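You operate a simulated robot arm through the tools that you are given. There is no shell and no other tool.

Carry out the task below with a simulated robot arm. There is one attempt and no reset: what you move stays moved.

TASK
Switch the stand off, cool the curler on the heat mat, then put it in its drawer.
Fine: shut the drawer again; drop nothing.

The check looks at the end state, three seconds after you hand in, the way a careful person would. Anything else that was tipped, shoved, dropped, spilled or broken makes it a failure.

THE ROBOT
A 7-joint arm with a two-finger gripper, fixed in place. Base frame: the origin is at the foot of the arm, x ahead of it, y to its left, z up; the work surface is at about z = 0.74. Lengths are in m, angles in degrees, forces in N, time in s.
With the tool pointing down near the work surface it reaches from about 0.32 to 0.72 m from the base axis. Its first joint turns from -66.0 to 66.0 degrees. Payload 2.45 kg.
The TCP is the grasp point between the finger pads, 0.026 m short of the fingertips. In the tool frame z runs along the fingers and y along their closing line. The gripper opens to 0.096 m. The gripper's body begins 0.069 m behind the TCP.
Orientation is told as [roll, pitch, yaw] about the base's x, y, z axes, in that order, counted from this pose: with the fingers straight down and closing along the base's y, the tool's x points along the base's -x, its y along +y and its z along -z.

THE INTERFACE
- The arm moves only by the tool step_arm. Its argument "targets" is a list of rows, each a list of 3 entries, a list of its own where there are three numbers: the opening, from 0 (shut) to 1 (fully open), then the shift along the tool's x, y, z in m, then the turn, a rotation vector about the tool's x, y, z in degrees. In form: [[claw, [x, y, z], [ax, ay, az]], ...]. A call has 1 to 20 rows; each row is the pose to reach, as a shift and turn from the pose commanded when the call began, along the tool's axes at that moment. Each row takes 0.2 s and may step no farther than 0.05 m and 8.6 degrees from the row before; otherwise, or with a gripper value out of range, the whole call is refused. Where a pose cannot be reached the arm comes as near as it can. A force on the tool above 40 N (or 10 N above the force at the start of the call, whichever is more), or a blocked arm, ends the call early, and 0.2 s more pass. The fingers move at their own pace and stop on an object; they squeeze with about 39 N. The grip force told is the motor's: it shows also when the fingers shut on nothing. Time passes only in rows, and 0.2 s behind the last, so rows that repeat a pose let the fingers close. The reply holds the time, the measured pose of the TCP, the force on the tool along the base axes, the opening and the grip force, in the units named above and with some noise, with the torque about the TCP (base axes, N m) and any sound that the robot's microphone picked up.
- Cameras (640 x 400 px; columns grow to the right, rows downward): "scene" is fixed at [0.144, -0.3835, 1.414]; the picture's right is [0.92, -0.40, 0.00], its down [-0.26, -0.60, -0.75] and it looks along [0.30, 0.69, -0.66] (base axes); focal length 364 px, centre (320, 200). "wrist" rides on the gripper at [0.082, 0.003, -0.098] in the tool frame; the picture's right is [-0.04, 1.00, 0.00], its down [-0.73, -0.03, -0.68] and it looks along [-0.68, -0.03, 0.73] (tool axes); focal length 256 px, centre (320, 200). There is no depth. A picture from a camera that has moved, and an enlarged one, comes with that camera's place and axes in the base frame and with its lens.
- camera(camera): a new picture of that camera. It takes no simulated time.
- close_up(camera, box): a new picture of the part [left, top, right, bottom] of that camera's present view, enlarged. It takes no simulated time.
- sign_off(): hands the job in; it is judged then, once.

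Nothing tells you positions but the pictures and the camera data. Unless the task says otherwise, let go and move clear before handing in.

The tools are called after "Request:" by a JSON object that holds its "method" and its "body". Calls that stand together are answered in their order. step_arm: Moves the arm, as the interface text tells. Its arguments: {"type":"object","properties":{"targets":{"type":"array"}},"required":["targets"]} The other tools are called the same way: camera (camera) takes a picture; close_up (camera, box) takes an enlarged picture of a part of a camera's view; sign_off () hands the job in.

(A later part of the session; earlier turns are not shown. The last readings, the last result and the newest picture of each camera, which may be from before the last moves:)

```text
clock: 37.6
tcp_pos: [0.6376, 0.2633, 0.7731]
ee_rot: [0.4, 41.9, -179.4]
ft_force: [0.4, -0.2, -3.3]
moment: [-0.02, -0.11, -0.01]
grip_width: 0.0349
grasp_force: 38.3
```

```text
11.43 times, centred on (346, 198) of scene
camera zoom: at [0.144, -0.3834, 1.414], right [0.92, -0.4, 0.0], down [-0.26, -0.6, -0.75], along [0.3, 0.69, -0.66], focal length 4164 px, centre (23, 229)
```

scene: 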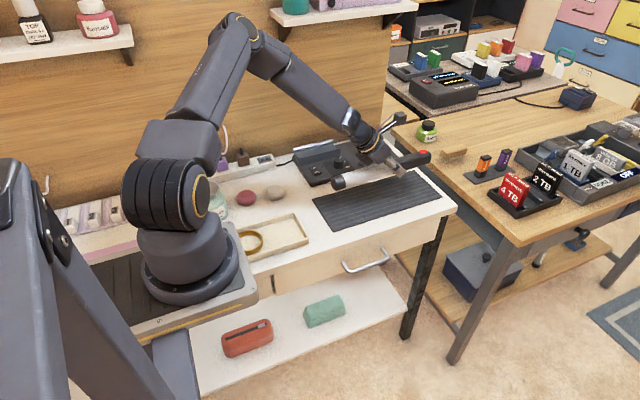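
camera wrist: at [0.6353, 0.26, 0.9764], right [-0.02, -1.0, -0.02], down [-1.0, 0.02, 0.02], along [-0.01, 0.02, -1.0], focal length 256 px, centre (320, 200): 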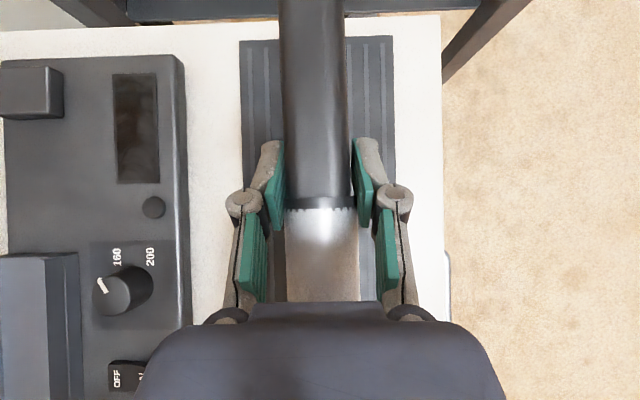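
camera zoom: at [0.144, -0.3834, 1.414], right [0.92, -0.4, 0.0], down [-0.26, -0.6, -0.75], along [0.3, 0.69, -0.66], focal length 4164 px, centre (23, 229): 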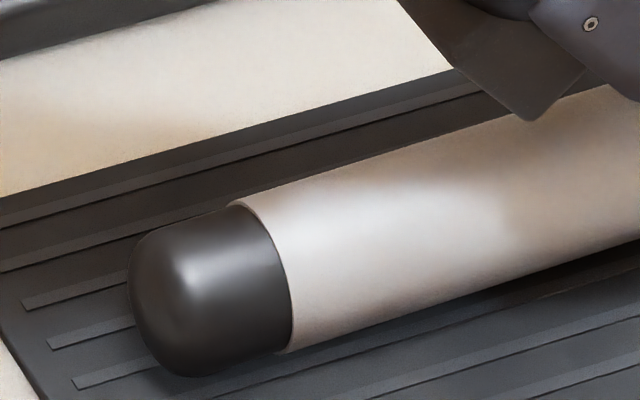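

Still carrying the full weight. I continue down in 1 mm steps, with the handle bottom lower than the fingertips.

Request:
{"method": "step_arm", "body": {"targets": [[0, [-0.0007, 0, 0.0008], [0, 0, 0]], [0, [-0.0013, 0, 0.0015], [0, 0, 0]], [0, [-0.0013, 0, 0.0015], [0, 0, 0]]]}}

Request:
{"method": "close_up", "body": {"camera": "scene", "box": [370, 160, 434, 200]}}

```text
clock: 38.4
tcp_pos: [0.6379, 0.2643, 0.7718]
ee_rot: [0.3, 42.0, -179.5]
ft_force: [-6.4, -1.1, 15.4]
moment: [0.38, -0.06, 0.11]
grip_width: 0.035
grasp_force: 39.0
```

```text
10.00 times, centred on (402, 180) of scene
camera zoom: at [0.1435, -0.3836, 1.414], right [0.92, -0.4, 0.0], down [-0.26, -0.6, -0.75], along [0.3, 0.69, -0.66], focal length 3643 px, centre (-500, 400)
```

zoom: 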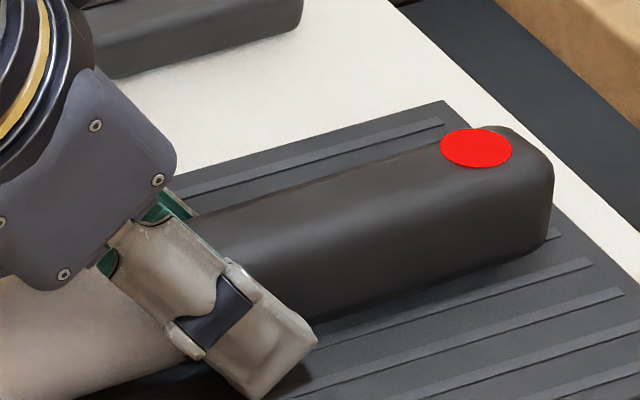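

Contact is felt: 15 N, with the fingertips or handle on the mat. I ease off about half a millimetre and then open the fingers.

Request:
{"method": "step_arm", "body": {"targets": [[0, [0.0006, 0, -0.0007], [0, 0, 0]], [0, [0.0006, 0, -0.0007], [0, 0, 0]]]}}

```text
clock: 39.0
tcp_pos: [0.6359, 0.2631, 0.7725]
ee_rot: [0.3, 42.0, -179.5]
ft_force: [4.8, 2.2, 5.3]
moment: [0.28, -0.3, -0.07]
grip_width: 0.0349
grasp_force: 39.4
```

Request:
{"method": "step_arm", "body": {"targets": [[0.4, [0.0003, 0, -0.0003], [0, 0, 0]], [0.45, [0.0003, 0, -0.0003], [0, 0, 0]], [0.55, [0.0003, 0, -0.0003], [0, 0, 0]], [0.6, [0.0003, 0, -0.0003], [0, 0, 0]]]}}

Request:
{"method": "close_up", "body": {"camera": "scene", "box": [300, 130, 460, 230]}}

Request:
{"method": "camera", "body": {"camera": "wrist"}}

```text
clock: 40.0
tcp_pos: [0.6367, 0.2628, 0.7707]
ee_rot: [0.4, 41.7, -179.4]
ft_force: [0.1, -1.0, 0.1]
moment: [-0.01, -0.01, -0.02]
grip_width: 0.0578
grasp_force: 0.0
```

```text
4.00 times, centred on (380, 180) of scene
camera zoom: at [0.144, -0.3835, 1.414], right [0.92, -0.4, 0.0], down [-0.26, -0.6, -0.75], along [0.3, 0.69, -0.66], focal length 1457 px, centre (80, 280)
```

zoom: 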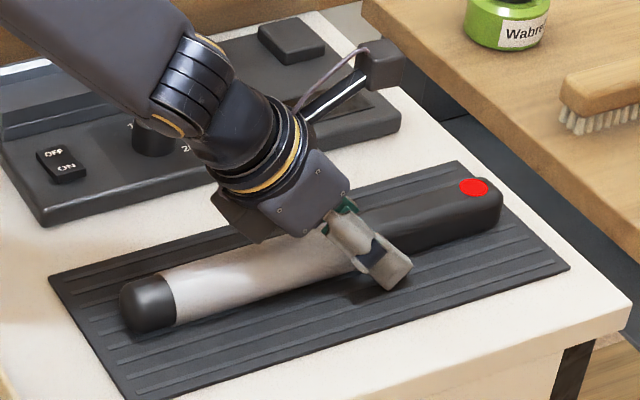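

```text
taken
camera wrist: at [0.6339, 0.2609, 0.8972], right [-0.02, -1.0, -0.02], down [-1.0, 0.02, 0.02], along [-0.02, 0.02, -1.0], focal length 256 px, centre (320, 200)
```

wrist: 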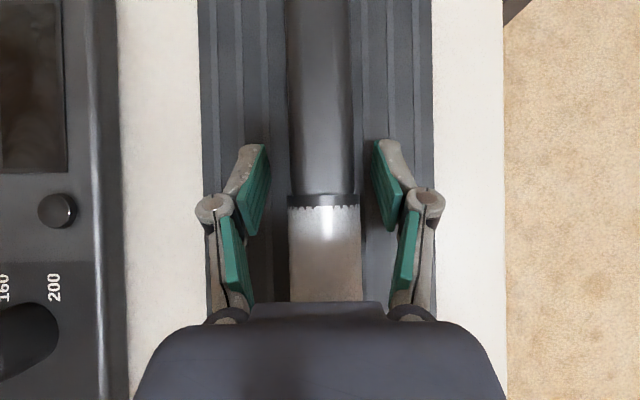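

The curler lies freely on the mat and the hand is open around it. I back out along the tool axis, then rise and straighten up.

Request:
{"method": "step_arm", "body": {"targets": [[0.62, [0, 0, -0.015], [0, 0, 0]], [0.62, [0, 0, -0.035], [0, 0, 0]], [0.62, [0, 0, -0.06], [0, 0, 0]], [0.62, [0, 0, -0.1], [0, 0, 0]], [0.62, [0, 0, -0.14], [0, 0, 0]]]}}

Request:
{"method": "camera", "body": {"camera": "scene"}}

Request:
{"method": "camera", "body": {"camera": "wrist"}}

```text
clock: 41.2
tcp_pos: [0.5403, 0.2591, 0.873]
ee_rot: [0.1, 42.0, -179.6]
ft_force: [-0.2, -0.3, 0.4]
moment: [0.03, 0.02, -0.01]
grip_width: 0.0595
grasp_force: 0.0
```

```text
taken
```

scene: 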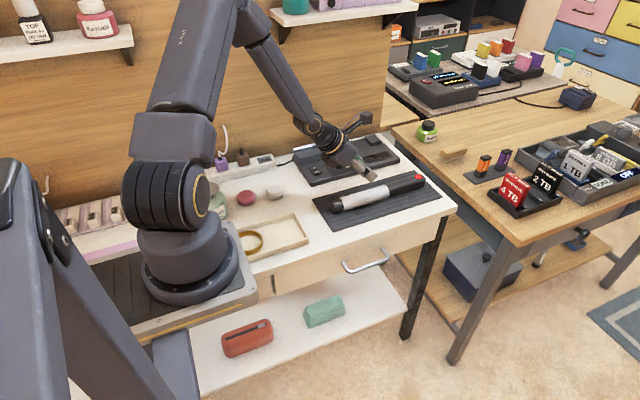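

```text
taken
camera wrist: at [0.5386, 0.2565, 0.9999], right [-0.02, -1.0, -0.03], down [-1.0, 0.02, 0.02], along [-0.02, 0.03, -1.0], focal length 256 px, centre (320, 200)
```

wrist: 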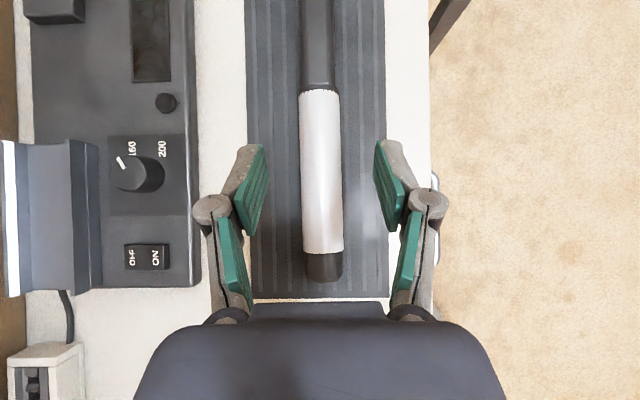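

The curler sits centred on the mat. I straighten the tool while rising to about (0.50, 0.24, 0.97).

Request:
{"method": "step_arm", "body": {"targets": [[0.62, [0.006, 0.003, -0.017], [0, -7, 0]], [0.62, [0.012, 0.006, -0.034], [0, -14, 0]], [0.62, [0.018, 0.01, -0.051], [0, -21, 0]], [0.62, [0.024, 0.014, -0.068], [0, -28, 0]], [0.62, [0.03, 0.017, -0.085], [0, -35, 0]], [0.62, [0.037, 0.02, -0.101], [0, -42, 0]], [0.62, [0.037, 0.02, -0.101], [0, -42, 0]]]}}

```text
clock: 42.8
tcp_pos: [0.5038, 0.2428, 0.9781]
ee_rot: [0.3, -0.3, -179.7]
ft_force: [1.5, 0.0, 0.6]
moment: [-0.03, 0.03, 0.04]
grip_width: 0.0596
grasp_force: 0.1
out of reach, approached as far as the arm can: row 1
```

Now upright at (0.504, 0.243, 0.978). I turn the hand back the way it came, toward yaw 0.

Request:
{"method": "step_arm", "body": {"targets": [[0.62, [0, 0, 0], [0, 0, 8.5]], [0.62, [0, 0, 0], [0, 0, 17]], [0.62, [0, 0, 0], [0, 0, 25.5]], [0.62, [0, 0, 0], [0, 0, 34]], [0.62, [0, 0, 0], [0, 0, 42.5]], [0.62, [0, 0, 0], [0, 0, 51]], [0.62, [0, 0, 0], [0, 0, 59.5]], [0.62, [0, 0, 0], [0, 0, 68]], [0.62, [0, 0, 0], [0, 0, 76.5]], [0.62, [0, 0, 0], [0, 0, 85]], [0.62, [0, 0, 0], [0, 0, 93.5]], [0.62, [0, 0, 0], [0, 0, 102]], [0.62, [0, 0, 0], [0, 0, 110.5]], [0.62, [0, 0, 0], [0, 0, 119]], [0.62, [0, 0, 0], [0, 0, 127.5]], [0.62, [0, 0, 0], [0, 0, 136]], [0.62, [0, 0, 0], [0, 0, 144.5]], [0.62, [0, 0, 0], [0, 0, 153]], [0.62, [0, 0, 0], [0, 0, 161.5]], [0.62, [0, 0, 0], [0, 0, 170]]]}}

Request:
{"method": "camera", "body": {"camera": "wrist"}}

Request:
{"method": "camera", "body": {"camera": "scene"}}

```text
clock: 47.0
tcp_pos: [0.5043, 0.2439, 0.9749]
ee_rot: [-0.2, 0.1, 10.0]
ft_force: [0.4, -0.8, 0.3]
moment: [0.0, 0.01, 0.0]
grip_width: 0.06
grasp_force: 0.0
```

```text
taken
camera wrist: at [0.4254, 0.2339, 1.0729], right [-0.14, 0.99, 0.0], down [0.73, 0.1, 0.68], along [0.67, 0.09, -0.74], focal length 256 px, centre (320, 200)
```

wrist: 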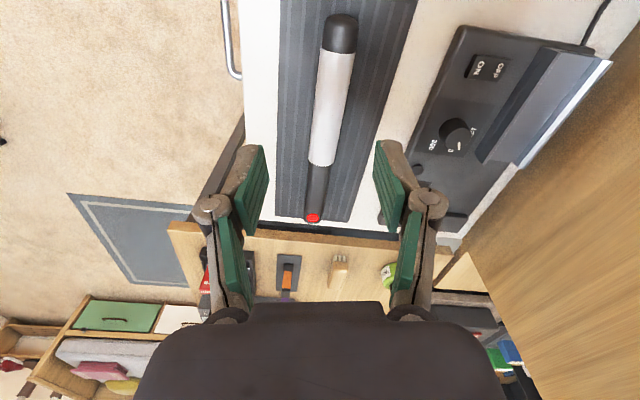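

```text
taken
```

scene: 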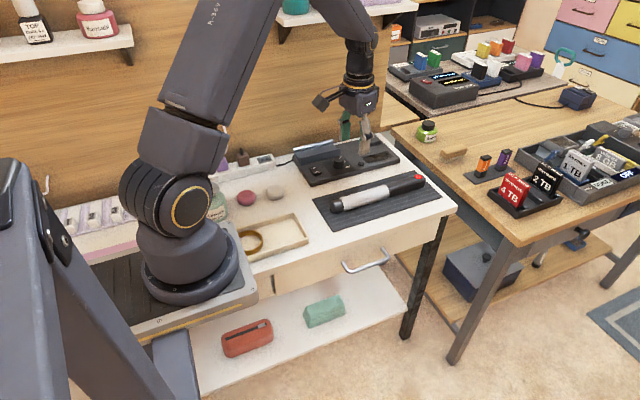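

Back at yaw 10°, with curler and stand undisturbed. Now I go to the drawer handle, stopping above and in front of the table edge to look.

Request:
{"method": "step_arm", "body": {"targets": [[0.55, [0.0137, -0.0268, 0.01], [0, 0, 4]], [0.5, [0.0274, -0.0537, 0.03], [0, 0, 8]], [0.45, [0.041, -0.0805, 0.055], [0, 0, 10]], [0.4, [0.0547, -0.1074, 0.085], [0, 0, 10]], [0.4, [0.0684, -0.1342, 0.115], [0, 0, 10]], [0.4, [0.0684, -0.1342, 0.115], [0, 0, 10]]]}}

Request:
{"method": "camera", "body": {"camera": "wrist"}}

Request:
{"method": "camera", "body": {"camera": "scene"}}

```text
clock: 48.4
tcp_pos: [0.4606, 0.1014, 0.8625]
ee_rot: [-0.3, 0.1, 0.3]
ft_force: [-0.1, 0.0, 0.6]
moment: [0.03, 0.02, -0.03]
grip_width: 0.0384
grasp_force: 0.1
```

```text
taken
camera wrist: at [0.3822, 0.1048, 0.9598], right [0.04, 1.0, -0.01], down [0.73, -0.02, 0.68], along [0.68, -0.03, -0.73], focal length 256 px, centre (320, 200)
```

wrist: 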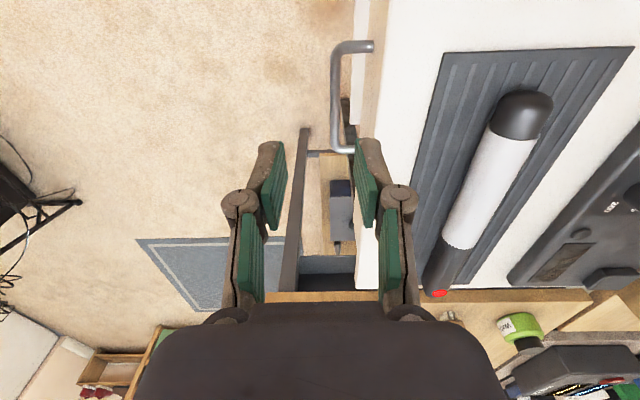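

```text
taken
```

scene: 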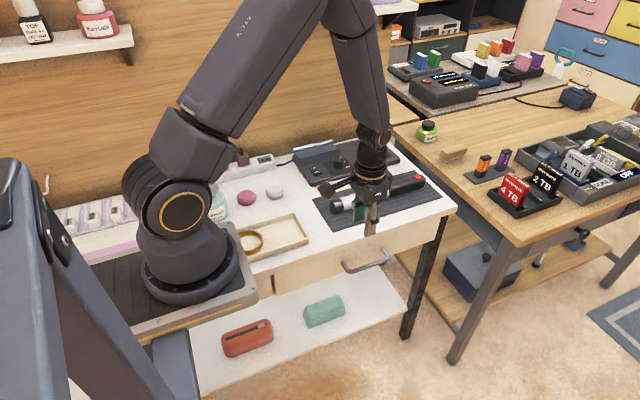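

Request:
{"method": "close_up", "body": {"camera": "wrist", "box": [280, 20, 420, 170]}}

Request:
{"method": "close_up", "body": {"camera": "scene", "box": [330, 215, 410, 285]}}

```text
2.67 times, centred on (350, 95) of wrist
camera zoom: at [0.3822, 0.1048, 0.9598], right [0.04, 1.0, -0.01], down [0.73, -0.02, 0.68], along [0.68, -0.03, -0.73], focal length 683 px, centre (240, 480)
```

zoom: 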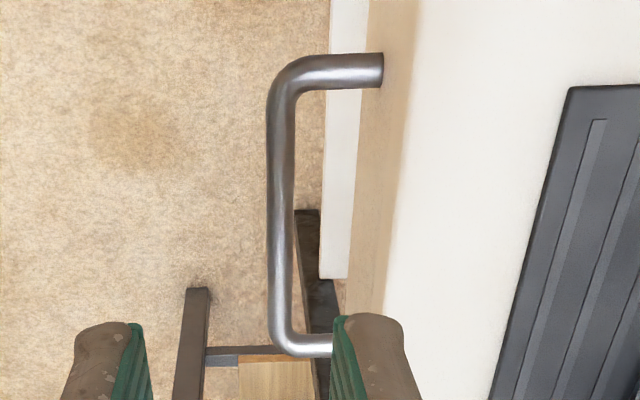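

```text
5.71 times, centred on (370, 250) of scene
camera zoom: at [0.1439, -0.3835, 1.414], right [0.92, -0.4, 0.0], down [-0.26, -0.6, -0.75], along [0.3, 0.69, -0.66], focal length 2082 px, centre (34, -86)
```

zoom: 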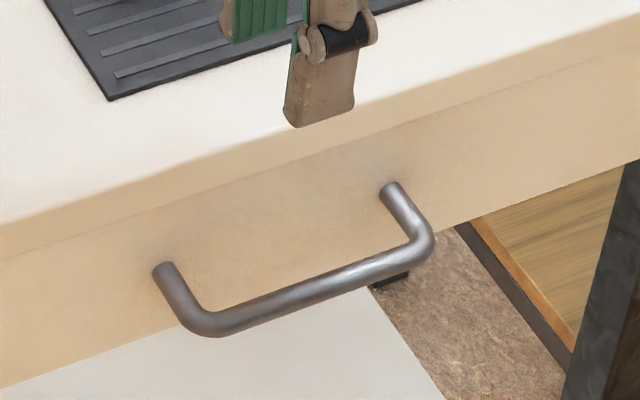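

The drawer handle bar is at y≈0.1165, z≈0.662, x 0.44–0.56, and the drawer face is at y≈0.154. I lean the hand 15° away from the table edge and line up for a slanted approach to the bar.

Request:
{"method": "step_arm", "body": {"targets": [[0.33, [-0.013, -0.006, 0.02], [-5, 0, 0]], [0.33, [-0.026, -0.012, 0.045], [-10, 0, 0]], [0.33, [-0.0394, -0.019, 0.073], [-15, 0, 0]], [0.33, [-0.0394, -0.019, 0.073], [-15, 0, 0]]]}}

Request:
{"method": "camera", "body": {"camera": "wrist"}}

Request:
{"method": "close_up", "body": {"camera": "scene", "box": [310, 160, 450, 290]}}

```text
clock: 49.4
tcp_pos: [0.5009, 0.0821, 0.79]
ee_rot: [14.8, 0.1, 0.3]
ft_force: [0.1, -0.4, 0.9]
moment: [0.01, 0.0, 0.0]
grip_width: 0.0317
grasp_force: 0.0
```

```text
taken
camera wrist: at [0.4215, 0.0595, 0.8852], right [0.04, 0.97, 0.25], down [0.74, -0.2, 0.65], along [0.68, 0.16, -0.72], focal length 256 px, centre (320, 200)
```

wrist: 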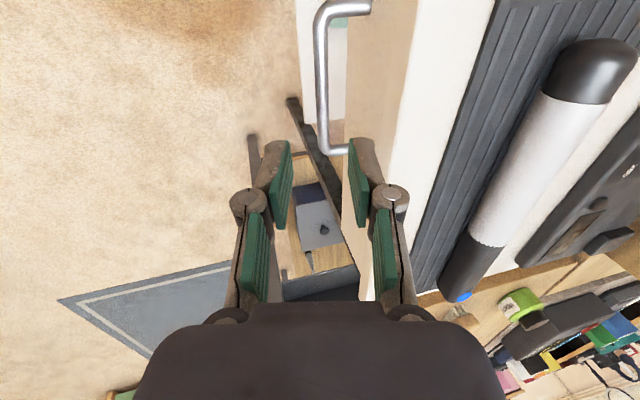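

```text
3.08 times, centred on (380, 225) of scene
camera zoom: at [0.1439, -0.3835, 1.414], right [0.92, -0.4, 0.0], down [-0.26, -0.6, -0.75], along [0.3, 0.69, -0.66], focal length 1121 px, centre (135, 123)
```

zoom: 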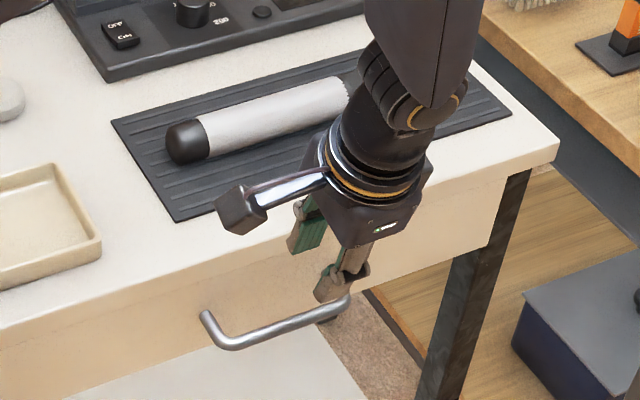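

The dot on the curler has turned blue, so it has cooled on the mat. The bar is lined up between the fingers, and I go down along the tool axis to it.

Request:
{"method": "step_arm", "body": {"targets": [[0.33, [0, 0, 0.035], [0, 0, 0]], [0.33, [0, 0, 0.07], [0, 0, 0]], [0.33, [0, 0, 0.09], [0, 0, 0]], [0.33, [0, 0, 0.105], [0, 0, 0]], [0.33, [0, 0, 0.114], [0, 0, 0]], [0.33, [0, 0, 0.12], [0, 0, 0]]]}}

Request:
{"method": "camera", "body": {"camera": "wrist"}}

Request:
{"method": "close_up", "body": {"camera": "scene", "box": [310, 160, 450, 290]}}

```text
clock: 50.8
tcp_pos: [0.4982, 0.1108, 0.6724]
ee_rot: [14.7, 0.1, 0.3]
ft_force: [0.5, -0.3, 0.9]
moment: [0.02, -0.03, -0.01]
grip_width: 0.0316
grasp_force: 0.0
```

```text
taken
camera wrist: at [0.4184, 0.0891, 0.7672], right [0.04, 0.97, 0.25], down [0.74, -0.2, 0.65], along [0.68, 0.16, -0.72], focal length 256 px, centre (320, 200)
```

wrist: 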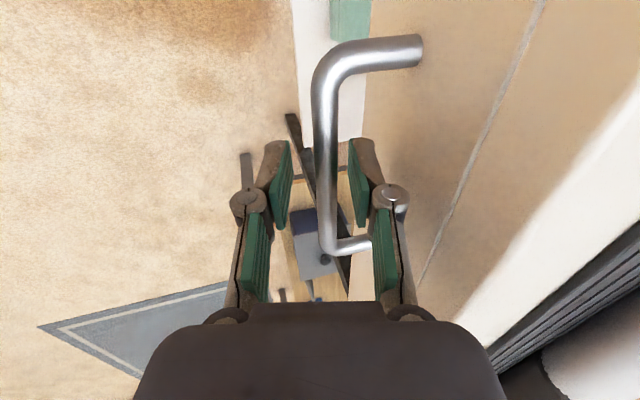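

```text
3.08 times, centred on (380, 225) of scene
camera zoom: at [0.144, -0.3835, 1.414], right [0.92, -0.4, 0.0], down [-0.26, -0.6, -0.75], along [0.3, 0.69, -0.66], focal length 1121 px, centre (135, 123)
```

zoom: 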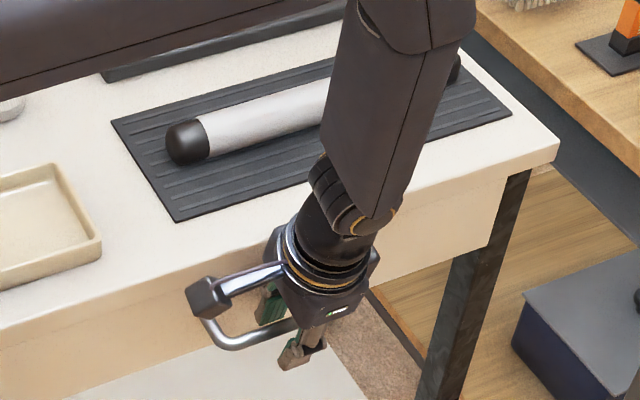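

The bar lies between the pads at about the TCP. I close on it.

Request:
{"method": "step_arm", "body": {"targets": [[0.2, [0, 0, 0], [0, 0, 0]], [0.05, [0, 0, 0], [0, 0, 0]], [0, [0, 0, 0], [0, 0, 0]], [0, [0, 0, 0], [0, 0, 0]]]}}

Request:
{"method": "camera", "body": {"camera": "wrist"}}

```text
clock: 51.8
tcp_pos: [0.4983, 0.111, 0.6722]
ee_rot: [14.6, 0.0, 0.4]
ft_force: [0.2, 3.5, 6.7]
moment: [0.06, 0.04, 0.35]
grip_width: 0.0108
grasp_force: 37.8
```

```text
taken
camera wrist: at [0.4185, 0.0893, 0.7676], right [0.03, 0.97, 0.25], down [0.74, -0.2, 0.65], along [0.68, 0.16, -0.72], focal length 256 px, centre (320, 200)
```

wrist: 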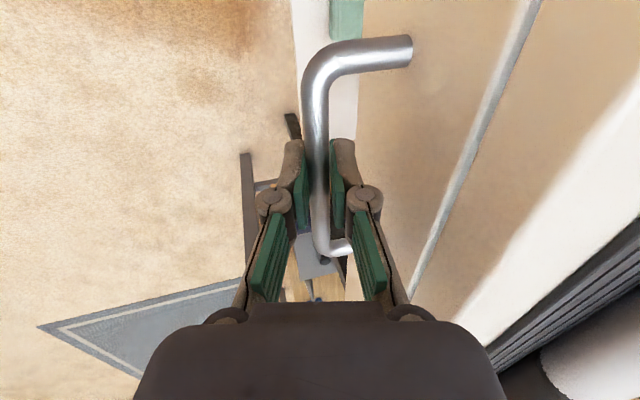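

The bar is gripped (0.011 m) and the drawer has already budged slightly. I pull straight toward −y, gently.

Request:
{"method": "step_arm", "body": {"targets": [[0, [0, -0.0145, -0.0038], [0, 0, 0]], [0, [0, -0.029, -0.0076], [0, 0, 0]], [0, [0, -0.0436, -0.0113], [0, 0, 0]], [0, [0, -0.058, -0.0151], [0, 0, 0]], [0, [0, -0.0726, -0.0189], [0, 0, 0]], [0, [0, -0.0871, -0.0227], [0, 0, 0]], [0, [0, -0.1016, -0.0265], [0, 0, 0]]]}}

Request:
{"method": "camera", "body": {"camera": "scene"}}

```text
clock: 53.4
tcp_pos: [0.4975, 0.0042, 0.6706]
ee_rot: [14.7, 0.2, 0.3]
ft_force: [4.5, -1.2, -30.0]
moment: [-0.04, -0.19, 0.3]
grip_width: 0.0107
grasp_force: 38.5
```

```text
taken
```

scene: 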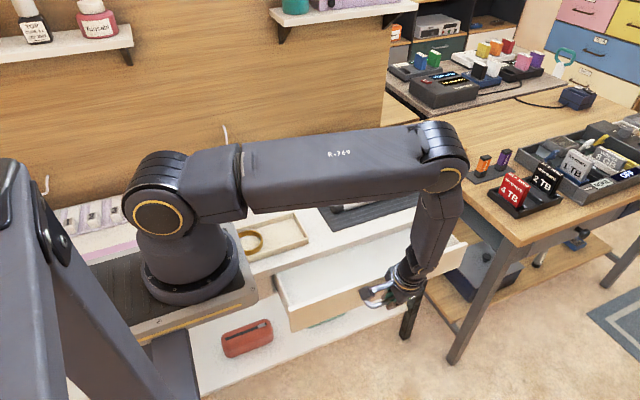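

The drawer slides out well, but the arm is pulling up on the bar with 30 N. I relax 3 mm downward and then pull further.

Request:
{"method": "step_arm", "body": {"targets": [[0, [0, -0.0008, 0.0029], [0, 0, 0]], [0, [0, -0.0153, -0.0007], [0, 0, 0]], [0, [0, -0.0298, -0.0043], [0, 0, 0]], [0, [0, -0.0444, -0.0079], [0, 0, 0]]]}}

Request:
{"method": "camera", "body": {"camera": "scene"}}

```text
clock: 54.4
tcp_pos: [0.4999, -0.0404, 0.6691]
ee_rot: [14.6, 0.0, 0.4]
ft_force: [-8.6, -1.4, 27.0]
moment: [0.06, -0.02, 0.32]
grip_width: 0.0108
grasp_force: 37.6
```

```text
taken
```

scene: 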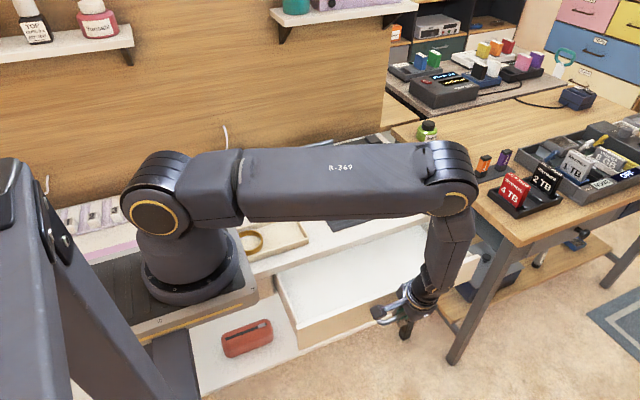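

The drawer is about 15 cm out. I relax slightly upward and pull about 5 cm more for room.

Request:
{"method": "step_arm", "body": {"targets": [[0, [0, 0.0004, -0.0015], [0, 0, 0]], [0, [0, -0.0141, -0.0053], [0, 0, 0]], [0, [0, -0.0286, -0.0091], [0, 0, 0]], [0, [0, -0.0431, -0.0129], [0, 0, 0]]]}}

Request:
{"method": "camera", "body": {"camera": "scene"}}

```text
clock: 55.4
tcp_pos: [0.4982, -0.0857, 0.6716]
ee_rot: [14.7, 0.1, 0.2]
ft_force: [6.4, -1.4, -30.2]
moment: [-0.04, -0.17, 0.32]
grip_width: 0.0111
grasp_force: 38.0
```

```text
taken
```

scene: 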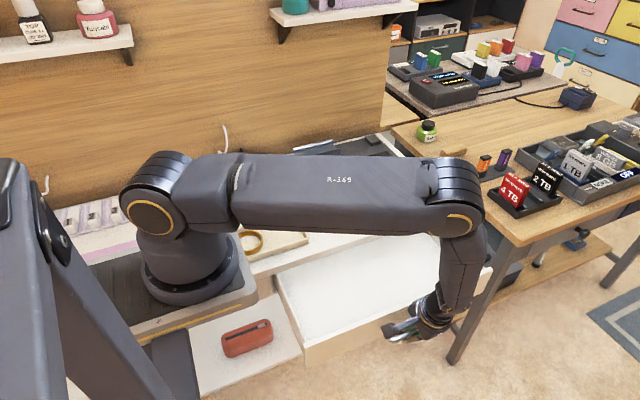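

The drawer is about 20 cm out, which is enough. I relax the vertical load, open the fingers and back out along the tool axis.

Request:
{"method": "step_arm", "body": {"targets": [[0, [0, -0.0003, 0.001], [0, 0, 0]], [0.2, [0, -0.0003, 0.001], [0, 0, 0]], [0.33, [0, -0.0003, 0.001], [0, 0, 0]], [0.33, [0, -0.0003, 0.001], [0, 0, 0]]]}}

Request:
{"method": "camera", "body": {"camera": "wrist"}}

```text
clock: 56.4
tcp_pos: [0.5007, -0.0856, 0.6711]
ee_rot: [14.7, 0.1, 0.4]
ft_force: [0.1, -0.3, 0.3]
moment: [-0.03, -0.01, -0.02]
grip_width: 0.0319
grasp_force: 0.1
```

```text
taken
camera wrist: at [0.4189, -0.1066, 0.766], right [0.04, 0.97, 0.25], down [0.74, -0.2, 0.65], along [0.68, 0.16, -0.72], focal length 256 px, centre (320, 200)
```

wrist: 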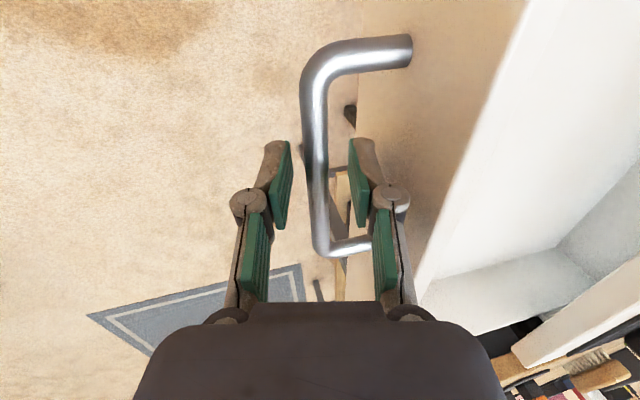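

Released cleanly. I back out upward to z≈0.95 and look at the open drawer.

Request:
{"method": "step_arm", "body": {"targets": [[0.33, [0, 0, -0.03], [0, 0, 0]], [0.33, [0, 0, -0.07], [0, 0, 0]], [0.33, [0, 0, -0.115], [0, 0, 0]], [0.4, [0, 0, -0.16], [3, 0, 0]], [0.5, [0, 0, -0.2], [8, 0, 0]], [0.6, [0, 0.02, -0.24], [14.6, 0, 0]], [0.6, [0, 0.06, -0.27], [14.6, 0, 0]], [0.6, [0, 0.06, -0.27], [14.6, 0, 0]]]}}

Request:
{"method": "camera", "body": {"camera": "wrist"}}

Request:
{"method": "camera", "body": {"camera": "scene"}}

```text
clock: 58.2
tcp_pos: [0.5013, -0.0948, 0.9468]
ee_rot: [0.1, 0.1, 0.3]
ft_force: [0.7, 0.3, -0.1]
moment: [0.01, 0.02, 0.03]
grip_width: 0.0573
grasp_force: 0.1
```

```text
taken
camera wrist: at [0.4219, -0.0912, 1.0435], right [0.04, 1.0, 0.0], down [0.73, -0.03, 0.68], along [0.68, -0.02, -0.74], focal length 256 px, centre (320, 200)
```

wrist: 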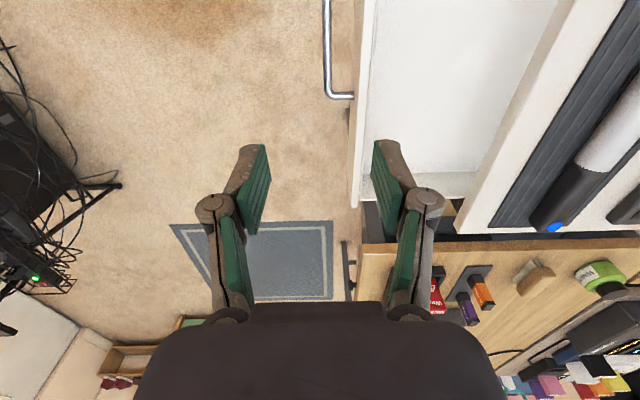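

```text
taken
```

scene: 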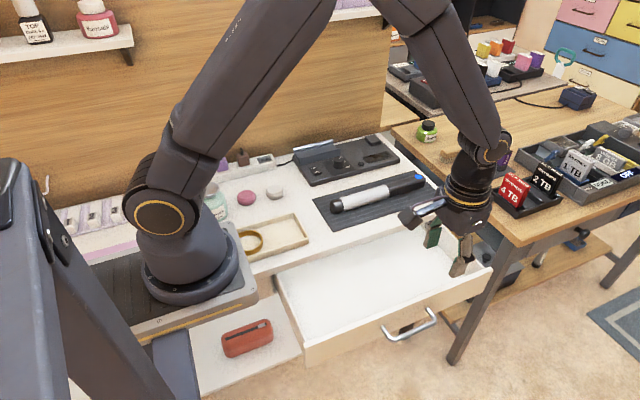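

The open drawer is empty (interior about x 0.275–0.735, y −0.03–0.15), and the curler's dot stays blue. Now I go above the curler's handle on the mat.

Request:
{"method": "step_arm", "body": {"targets": [[0.62, [-0.017, 0.04, 0.0], [0, 0, 0]], [0.62, [-0.034, 0.08, 0.0], [0, 0, 0]], [0.62, [-0.051, 0.12, 0.0], [0, 0, 0]], [0.62, [-0.068, 0.16, 0.01], [0, 0, 0]], [0.62, [-0.085, 0.2, 0.02], [0, 0, 0]], [0.62, [-0.101, 0.24, 0.035], [0, 0, 0]], [0.62, [-0.117, 0.28, 0.05], [0, 0, 0]], [0.62, [-0.133, 0.32, 0.065], [0, 0, 0]], [0.62, [-0.147, 0.358, 0.08], [0, 0, 0]], [0.62, [-0.147, 0.358, 0.08], [0, 0, 0]]]}}

Request:
{"method": "camera", "body": {"camera": "wrist"}}

Request:
{"method": "camera", "body": {"camera": "scene"}}

```text
clock: 60.4
tcp_pos: [0.6482, 0.2655, 0.8661]
ee_rot: [0.1, 0.2, 0.2]
ft_force: [-0.6, 0.0, -0.9]
moment: [-0.03, 0.0, 0.0]
grip_width: 0.0593
grasp_force: 0.0
```

```text
taken
camera wrist: at [0.5679, 0.2695, 0.9631], right [0.04, 1.0, 0.0], down [0.74, -0.03, 0.68], along [0.68, -0.02, -0.74], focal length 256 px, centre (320, 200)
```

wrist: 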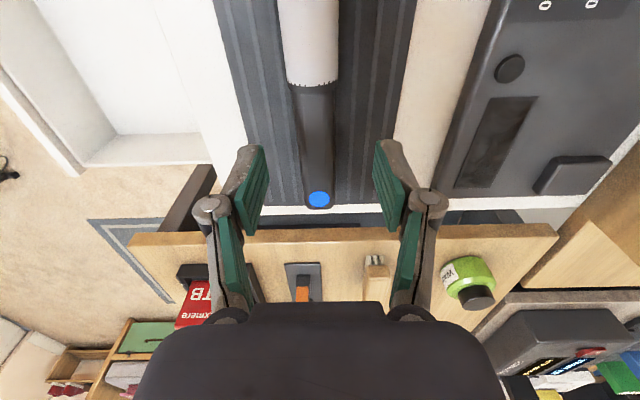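

```text
taken
```

scene: 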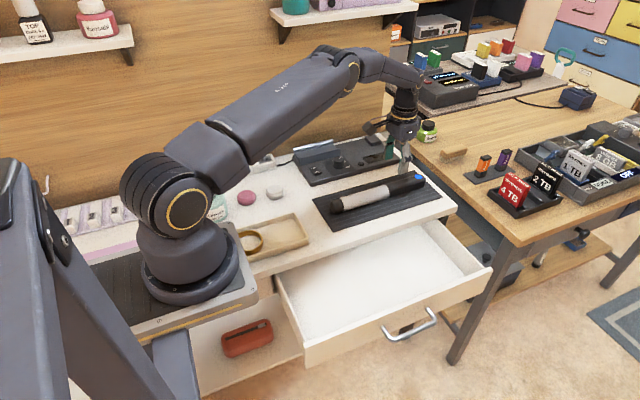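

The hand is over the handle, with the axis at y≈0.263. I go down around it.

Request:
{"method": "step_arm", "body": {"targets": [[0.62, [0, -0.002, 0.03], [0, 0, 0]], [0.62, [0, -0.002, 0.055], [0, 0, 0]], [0.62, [0, -0.002, 0.075], [0, 0, 0]], [0.62, [0, -0.002, 0.085], [0, 0, 0]], [0.62, [0, -0.002, 0.09], [0, 0, 0]], [0.62, [0, -0.002, 0.09], [0, 0, 0]]]}}

Request:
{"method": "camera", "body": {"camera": "wrist"}}

Request:
{"method": "close_up", "body": {"camera": "scene", "box": [320, 120, 460, 220]}}

```text
clock: 61.8
tcp_pos: [0.647, 0.2606, 0.7752]
ee_rot: [0.0, 0.1, 0.3]
ft_force: [0.8, 0.1, 0.2]
moment: [0.04, 0.0, 0.02]
grip_width: 0.0595
grasp_force: 0.1
```

```text
taken
camera wrist: at [0.5671, 0.2654, 0.8723], right [0.04, 1.0, 0.0], down [0.73, -0.03, 0.68], along [0.68, -0.02, -0.74], focal length 256 px, centre (320, 200)
```

wrist: 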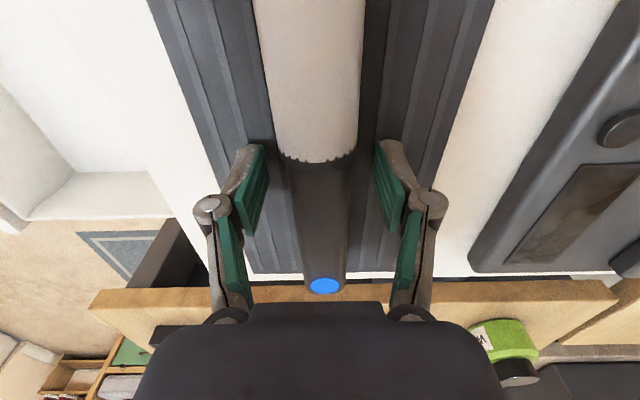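

```text
4.00 times, centred on (390, 170) of scene
camera zoom: at [0.144, -0.3835, 1.414], right [0.92, -0.4, 0.0], down [-0.26, -0.6, -0.75], along [0.3, 0.69, -0.66], focal length 1457 px, centre (40, 320)
```

zoom: 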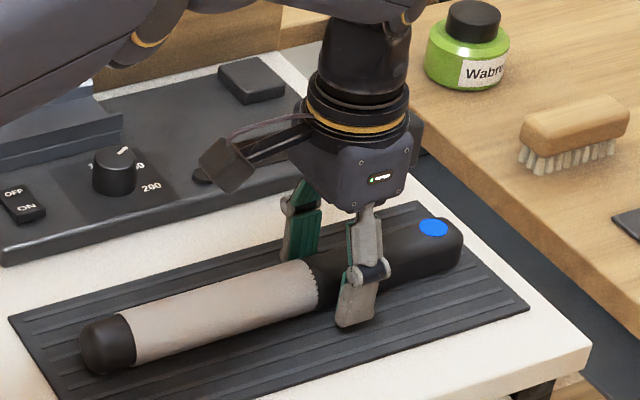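

The handle is centred between the fingers. I go 3 mm lower and close.

Request:
{"method": "step_arm", "body": {"targets": [[0.62, [0, 0.001, 0.0035], [0, 0, 0]], [0.45, [0, 0.001, 0.0035], [0, 0, 0]], [0.2, [0, 0.001, 0.0035], [0, 0, 0]], [0, [0, 0.001, 0.0035], [0, 0, 0]], [0, [0, 0.001, 0.0035], [0, 0, 0]]]}}

```text
clock: 63.0
tcp_pos: [0.6448, 0.2618, 0.7724]
ee_rot: [0.0, 0.1, 0.3]
ft_force: [0.2, -4.8, 2.4]
moment: [-0.17, 0.13, 0.23]
grip_width: 0.0316
grasp_force: 38.9
```

The grip is firm at 0.032 m. I lift slowly.

Request:
{"method": "step_arm", "body": {"targets": [[0, [0, 0, -0.006], [0, 0, 0]], [0, [0, 0, -0.014], [0, 0, 0]], [0, [0, 0, -0.025], [0, 0, 0]], [0, [0, 0, -0.04], [0, 0, 0]], [0, [0, 0, -0.055], [0, 0, 0]], [0, [0, 0, -0.055], [0, 0, 0]]]}}

Request:
{"method": "camera", "body": {"camera": "scene"}}

Request:
{"method": "close_up", "body": {"camera": "scene", "box": [300, 90, 460, 220]}}

```text
clock: 64.4
tcp_pos: [0.6454, 0.263, 0.8278]
ee_rot: [0.2, 0.1, 0.3]
ft_force: [0.8, 0.6, -3.7]
moment: [-0.02, -0.12, -0.01]
grip_width: 0.0314
grasp_force: 39.4
```

```text
taken
```

scene: 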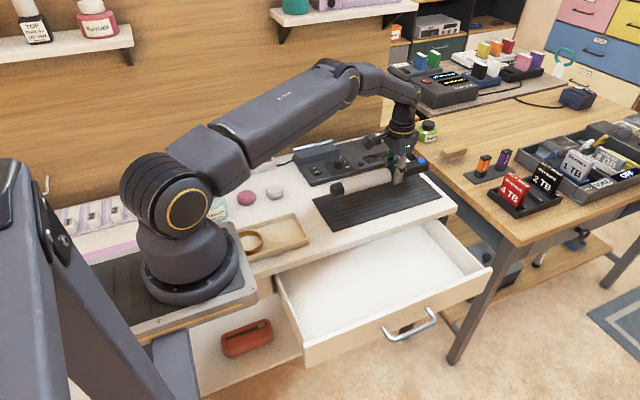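

```text
3.08 times, centred on (380, 155) of scene
camera zoom: at [0.144, -0.3834, 1.414], right [0.92, -0.4, 0.0], down [-0.26, -0.6, -0.75], along [0.3, 0.69, -0.66], focal length 1121 px, centre (135, 338)
```

zoom: 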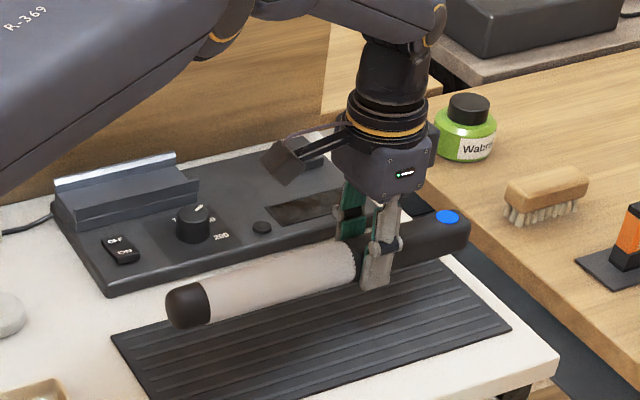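

The curler is held level. I carry it over the open drawer to about (0.545, 0.055).

Request:
{"method": "step_arm", "body": {"targets": [[0, [0.01, -0.02, -0.005], [0, 0, 0]], [0, [0.028, -0.055, -0.01], [0, 0, 0]], [0, [0.046, -0.093, -0.01], [0, 0, 0]], [0, [0.064, -0.131, -0.01], [0, 0, 0]], [0, [0.082, -0.169, -0.01], [0, 0, 0]], [0, [0.1, -0.206, -0.01], [0, 0, 0]], [0, [0.1, -0.206, -0.01], [0, 0, 0]]]}}

Request:
{"method": "camera", "body": {"camera": "scene"}}

Request:
{"method": "camera", "body": {"camera": "wrist"}}

```text
clock: 66.0
tcp_pos: [0.5439, 0.0569, 0.8388]
ee_rot: [0.2, 0.1, 0.3]
ft_force: [0.0, 0.4, -3.5]
moment: [-0.05, -0.11, -0.01]
grip_width: 0.0314
grasp_force: 39.4
```

```text
taken
```

scene: 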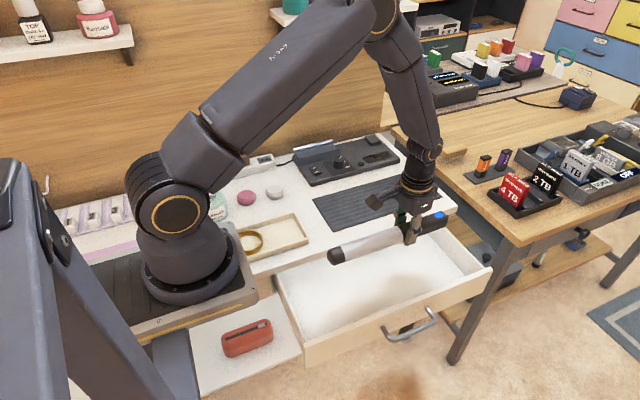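

```text
taken
camera wrist: at [0.4636, 0.0604, 0.9366], right [0.04, 1.0, 0.0], down [0.73, -0.03, 0.68], along [0.68, -0.02, -0.73], focal length 256 px, centre (320, 200)
```

wrist: 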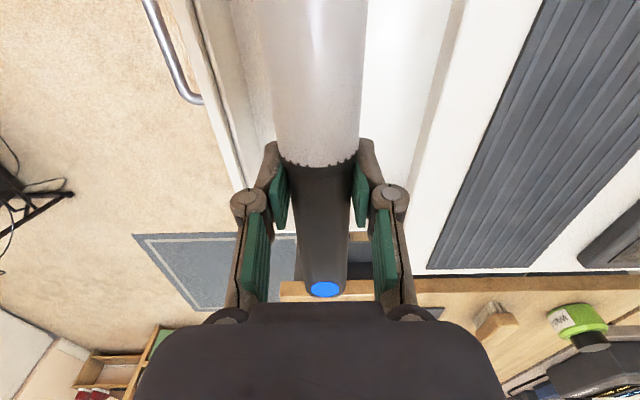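

The curler is over the middle of the open drawer, spanning about x 0.36–0.65. I lower it, first quickly to z 0.70 and then gently.

Request:
{"method": "step_arm", "body": {"targets": [[0, [0, -0.002, 0.03], [0, 0, 0]], [0, [0, -0.002, 0.065], [0, 0, 0]], [0, [0, -0.002, 0.1], [0, 0, 0]], [0, [0, -0.002, 0.125], [0, 0, 0]], [0, [0, -0.002, 0.14], [0, 0, 0]], [0, [0, -0.002, 0.14], [0, 0, 0]]]}}

Request:
{"method": "close_up", "body": {"camera": "scene", "box": [260, 170, 500, 370]}}

Request:
{"method": "camera", "body": {"camera": "wrist"}}

```text
clock: 67.4
tcp_pos: [0.5451, 0.0563, 0.6969]
ee_rot: [0.0, 0.1, 0.3]
ft_force: [-0.8, 0.3, -4.0]
moment: [0.01, -0.14, 0.0]
grip_width: 0.0314
grasp_force: 39.0
```

```text
2.00 times, centred on (380, 270) of scene
camera zoom: at [0.144, -0.3835, 1.414], right [0.92, -0.4, 0.0], down [-0.26, -0.6, -0.75], along [0.3, 0.69, -0.66], focal length 729 px, centre (200, 60)
```

zoom: 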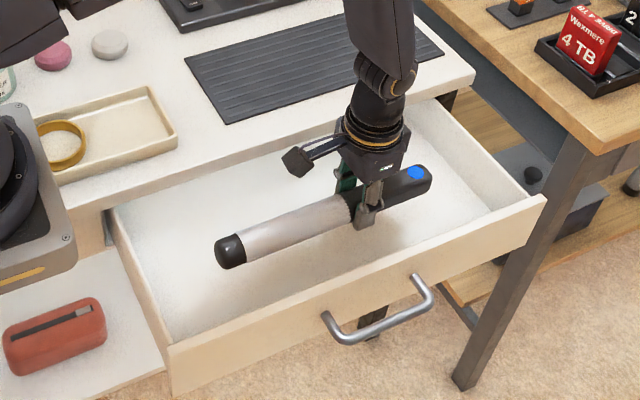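

```text
taken
camera wrist: at [0.465, 0.0587, 0.795], right [0.03, 1.0, 0.0], down [0.73, -0.03, 0.68], along [0.68, -0.02, -0.73], focal length 256 px, centre (320, 200)
```

wrist: 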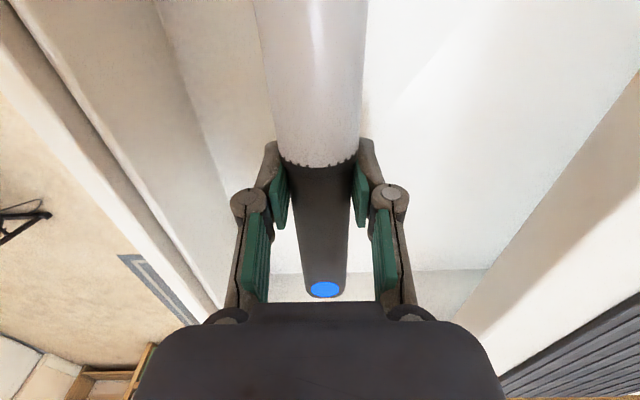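

It fits in the drawer with room all around. I lower it in 3 mm steps until contact.

Request:
{"method": "step_arm", "body": {"targets": [[0, [0, 0, 0.004], [0, 0, 0]], [0, [0, 0, 0.008], [0, 0, 0]], [0, [0, 0, 0.012], [0, 0, 0]], [0, [0, 0, 0.015], [0, 0, 0]], [0, [0, 0, 0.015], [0, 0, 0]]]}}

Request:
{"method": "close_up", "body": {"camera": "scene", "box": [340, 230, 490, 330]}}

```text
clock: 68.6
tcp_pos: [0.5449, 0.0547, 0.6822]
ee_rot: [0.1, 0.1, 0.2]
ft_force: [-0.5, 0.7, -3.0]
moment: [0.03, -0.13, -0.03]
grip_width: 0.0313
grasp_force: 38.0
```

```text
4.00 times, centred on (415, 280) of scene
camera zoom: at [0.144, -0.3835, 1.414], right [0.92, -0.4, 0.0], down [-0.26, -0.6, -0.75], along [0.3, 0.69, -0.66], focal length 1457 px, centre (-60, -120)
```

zoom: 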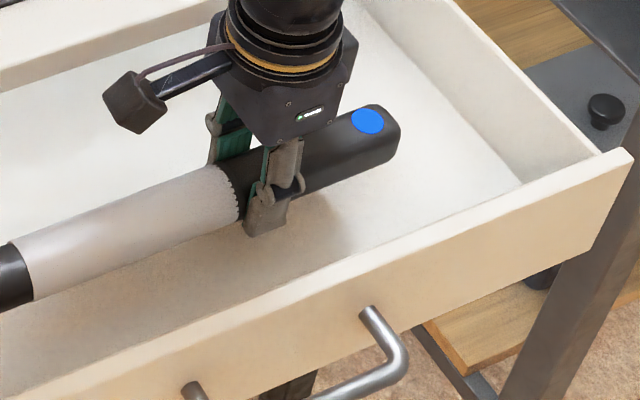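

Request:
{"method": "step_arm", "body": {"targets": [[0, [0, 0, 0.003], [0, 0, 0]], [0, [0, 0, 0.006], [0, 0, 0]], [0, [0, 0, 0.006], [0, 0, 0]]]}}

```text
clock: 69.4
tcp_pos: [0.5444, 0.0548, 0.6765]
ee_rot: [0.1, 0.2, 0.4]
ft_force: [0.7, -0.4, -2.4]
moment: [-0.01, -0.13, 0.0]
grip_width: 0.0315
grasp_force: 39.2
```

Request:
{"method": "step_arm", "body": {"targets": [[0, [0, 0, 0.002], [0, 0, 0]], [0, [0, 0, 0.004], [0, 0, 0]], [0, [0, 0, 0.004], [0, 0, 0]]]}}

Request:
{"method": "close_up", "body": {"camera": "scene", "box": [310, 220, 460, 320]}}

```text
clock: 70.2
tcp_pos: [0.5454, 0.0532, 0.6712]
ee_rot: [0.0, 0.2, 0.3]
ft_force: [-0.6, -0.5, -2.2]
moment: [0.02, -0.12, -0.01]
grip_width: 0.0314
grasp_force: 38.7
```

```text
4.00 times, centred on (385, 270) of scene
camera zoom: at [0.144, -0.3835, 1.414], right [0.92, -0.4, 0.0], down [-0.26, -0.6, -0.75], along [0.3, 0.69, -0.66], focal length 1457 px, centre (60, -80)
```

zoom: 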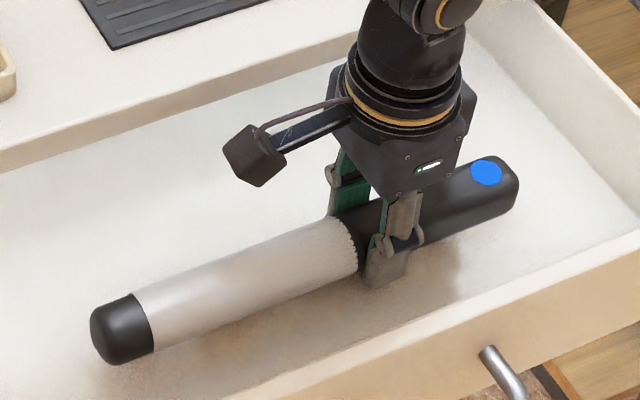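

Very close now. I continue in 1–2 mm steps.

Request:
{"method": "step_arm", "body": {"targets": [[0, [0, 0, 0.0015], [0, 0, 0]], [0, [0, 0, 0.003], [0, 0, 0]], [0, [0, 0, 0.003], [0, 0, 0]]]}}

```text
clock: 71.0
tcp_pos: [0.5464, 0.0536, 0.6693]
ee_rot: [0.1, 0.1, 0.3]
ft_force: [0.3, -0.1, -2.8]
moment: [-0.02, -0.14, -0.01]
grip_width: 0.0317
grasp_force: 39.4
```

Request:
{"method": "step_arm", "body": {"targets": [[0, [0, 0, 0.0015], [0, 0, 0]], [0, [0, 0, 0.003], [0, 0, 0]], [0, [0, 0, 0.003], [0, 0, 0]]]}}

Request:
{"method": "close_up", "body": {"camera": "scene", "box": [320, 240, 440, 320]}}

```text
clock: 71.8
tcp_pos: [0.5472, 0.0536, 0.6667]
ee_rot: [0.1, 0.1, 0.3]
ft_force: [0.7, -0.2, -3.2]
moment: [-0.01, -0.13, 0.01]
grip_width: 0.0314
grasp_force: 38.4
```

```text
5.00 times, centred on (380, 280) of scene
camera zoom: at [0.144, -0.3835, 1.414], right [0.92, -0.4, 0.0], down [-0.26, -0.6, -0.75], along [0.3, 0.69, -0.66], focal length 1822 px, centre (20, -200)
```

zoom: 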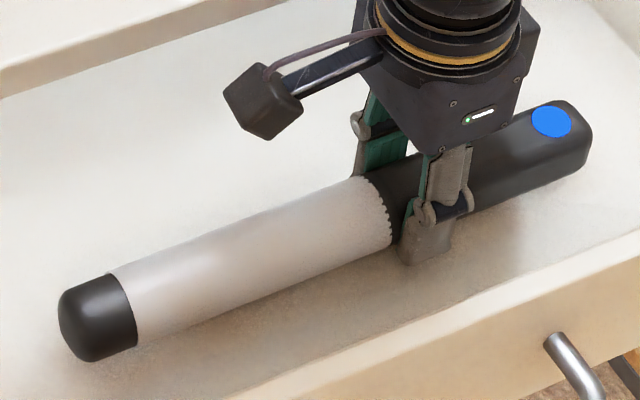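

Request:
{"method": "step_arm", "body": {"targets": [[0, [0, 0, 0.0015], [0, 0, 0]], [0, [0, 0, 0.003], [0, 0, 0]], [0, [0, 0, 0.003], [0, 0, 0]]]}}

```text
clock: 72.6
tcp_pos: [0.5451, 0.0541, 0.662]
ee_rot: [0.0, 0.1, 0.3]
ft_force: [-1.4, -0.2, -3.7]
moment: [0.01, -0.12, -0.01]
grip_width: 0.0315
grasp_force: 39.4
```

Still no contact, so I continue down.

Request:
{"method": "step_arm", "body": {"targets": [[0, [0, 0, 0.0015], [0, 0, 0]], [0, [0, 0, 0.003], [0, 0, 0]], [0, [0, 0, 0.003], [0, 0, 0]]]}}

Request:
{"method": "close_up", "body": {"camera": "scene", "box": [320, 240, 440, 320]}}

```text
clock: 73.4
tcp_pos: [0.5447, 0.0539, 0.6585]
ee_rot: [0.1, 0.1, 0.3]
ft_force: [-0.2, 0.2, -2.5]
moment: [0.0, -0.14, -0.03]
grip_width: 0.0316
grasp_force: 39.3
```

```text
5.00 times, centred on (380, 280) of scene
camera zoom: at [0.144, -0.3835, 1.414], right [0.92, -0.4, 0.0], down [-0.26, -0.6, -0.75], along [0.3, 0.69, -0.66], focal length 1822 px, centre (20, -200)
```

zoom: 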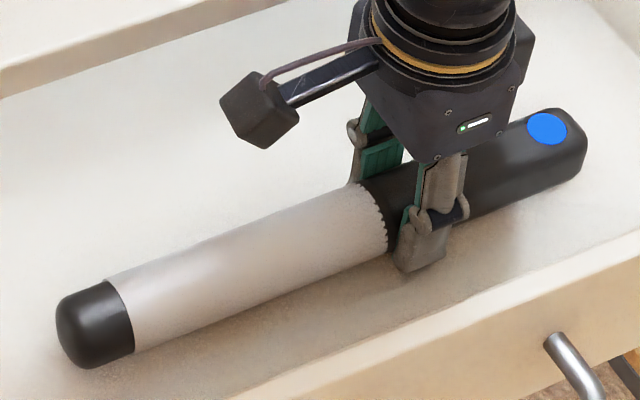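

Request:
{"method": "step_arm", "body": {"targets": [[0, [0, 0, 0.001], [0, 0, 0]], [0, [0, 0, 0.002], [0, 0, 0]], [0, [0, 0, 0.002], [0, 0, 0]]]}}

```text
clock: 74.2
tcp_pos: [0.5456, 0.0534, 0.6586]
ee_rot: [0.0, 0.0, 0.3]
ft_force: [-0.3, 0.4, -2.4]
moment: [-0.01, -0.13, -0.01]
grip_width: 0.0317
grasp_force: 39.3
```

Request:
{"method": "step_arm", "body": {"targets": [[0, [0, 0, 0.001], [0, 0, 0]], [0, [0, 0, 0.002], [0, 0, 0]], [0, [0, 0, 0.002], [0, 0, 0]]]}}

```text
clock: 75.0
tcp_pos: [0.5456, 0.0521, 0.6565]
ee_rot: [0.2, 0.1, 0.2]
ft_force: [0.2, 0.2, -2.4]
moment: [0.0, -0.11, 0.03]
grip_width: 0.0316
grasp_force: 39.0
```

Request:
{"method": "step_arm", "body": {"targets": [[0, [0, 0, 0.001], [0, 0, 0]], [0, [0, 0, 0.002], [0, 0, 0]], [0, [0, 0, 0.002], [0, 0, 0]]]}}

Request:
{"method": "close_up", "body": {"camera": "scene", "box": [320, 240, 440, 320]}}

```text
clock: 75.8
tcp_pos: [0.5464, 0.0538, 0.6548]
ee_rot: [0.1, 0.0, 0.3]
ft_force: [-7.7, -1.1, 23.7]
moment: [-0.03, 0.32, 0.03]
grip_width: 0.0317
grasp_force: 39.6
```

```text
5.00 times, centred on (380, 280) of scene
camera zoom: at [0.1434, -0.3835, 1.414], right [0.92, -0.4, 0.0], down [-0.26, -0.6, -0.75], along [0.3, 0.69, -0.66], focal length 1822 px, centre (20, -200)
```

zoom: 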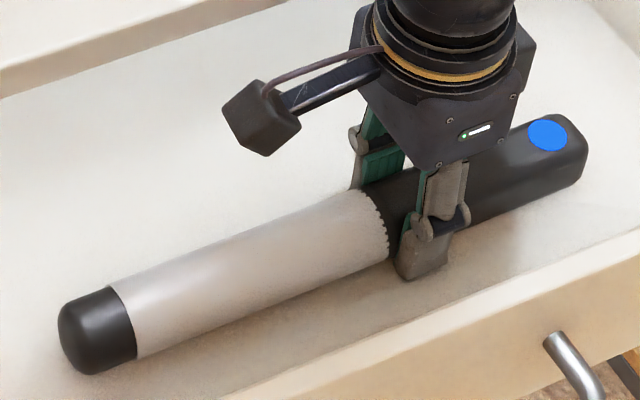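

It rests on the drawer floor (24 N). I ease up 1 mm and open the fingers.

Request:
{"method": "step_arm", "body": {"targets": [[0, [0, 0, -0.001], [0, 0, 0]], [0.38, [0, 0, -0.001], [0, 0, 0]], [0.45, [0, 0, -0.001], [0, 0, 0]], [0.55, [0, 0, -0.001], [0, 0, 0]], [0.6, [0, 0, -0.001], [0, 0, 0]]]}}

Request:
{"method": "camera", "body": {"camera": "wrist"}}

```text
clock: 77.0
tcp_pos: [0.5457, 0.0527, 0.654]
ee_rot: [0.1, 0.1, 0.3]
ft_force: [-0.5, -0.3, 0.1]
moment: [-0.03, 0.0, 0.0]
grip_width: 0.0573
grasp_force: 0.0
```

```text
taken
camera wrist: at [0.4665, 0.0566, 0.7525], right [0.04, 1.0, 0.0], down [0.73, -0.03, 0.68], along [0.68, -0.02, -0.74], focal length 256 px, centre (320, 200)
```

wrist: 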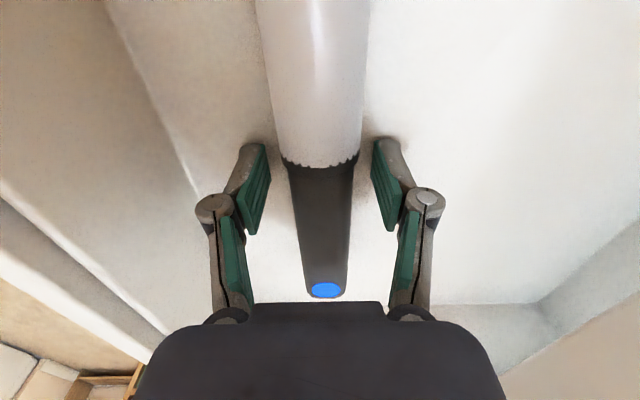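

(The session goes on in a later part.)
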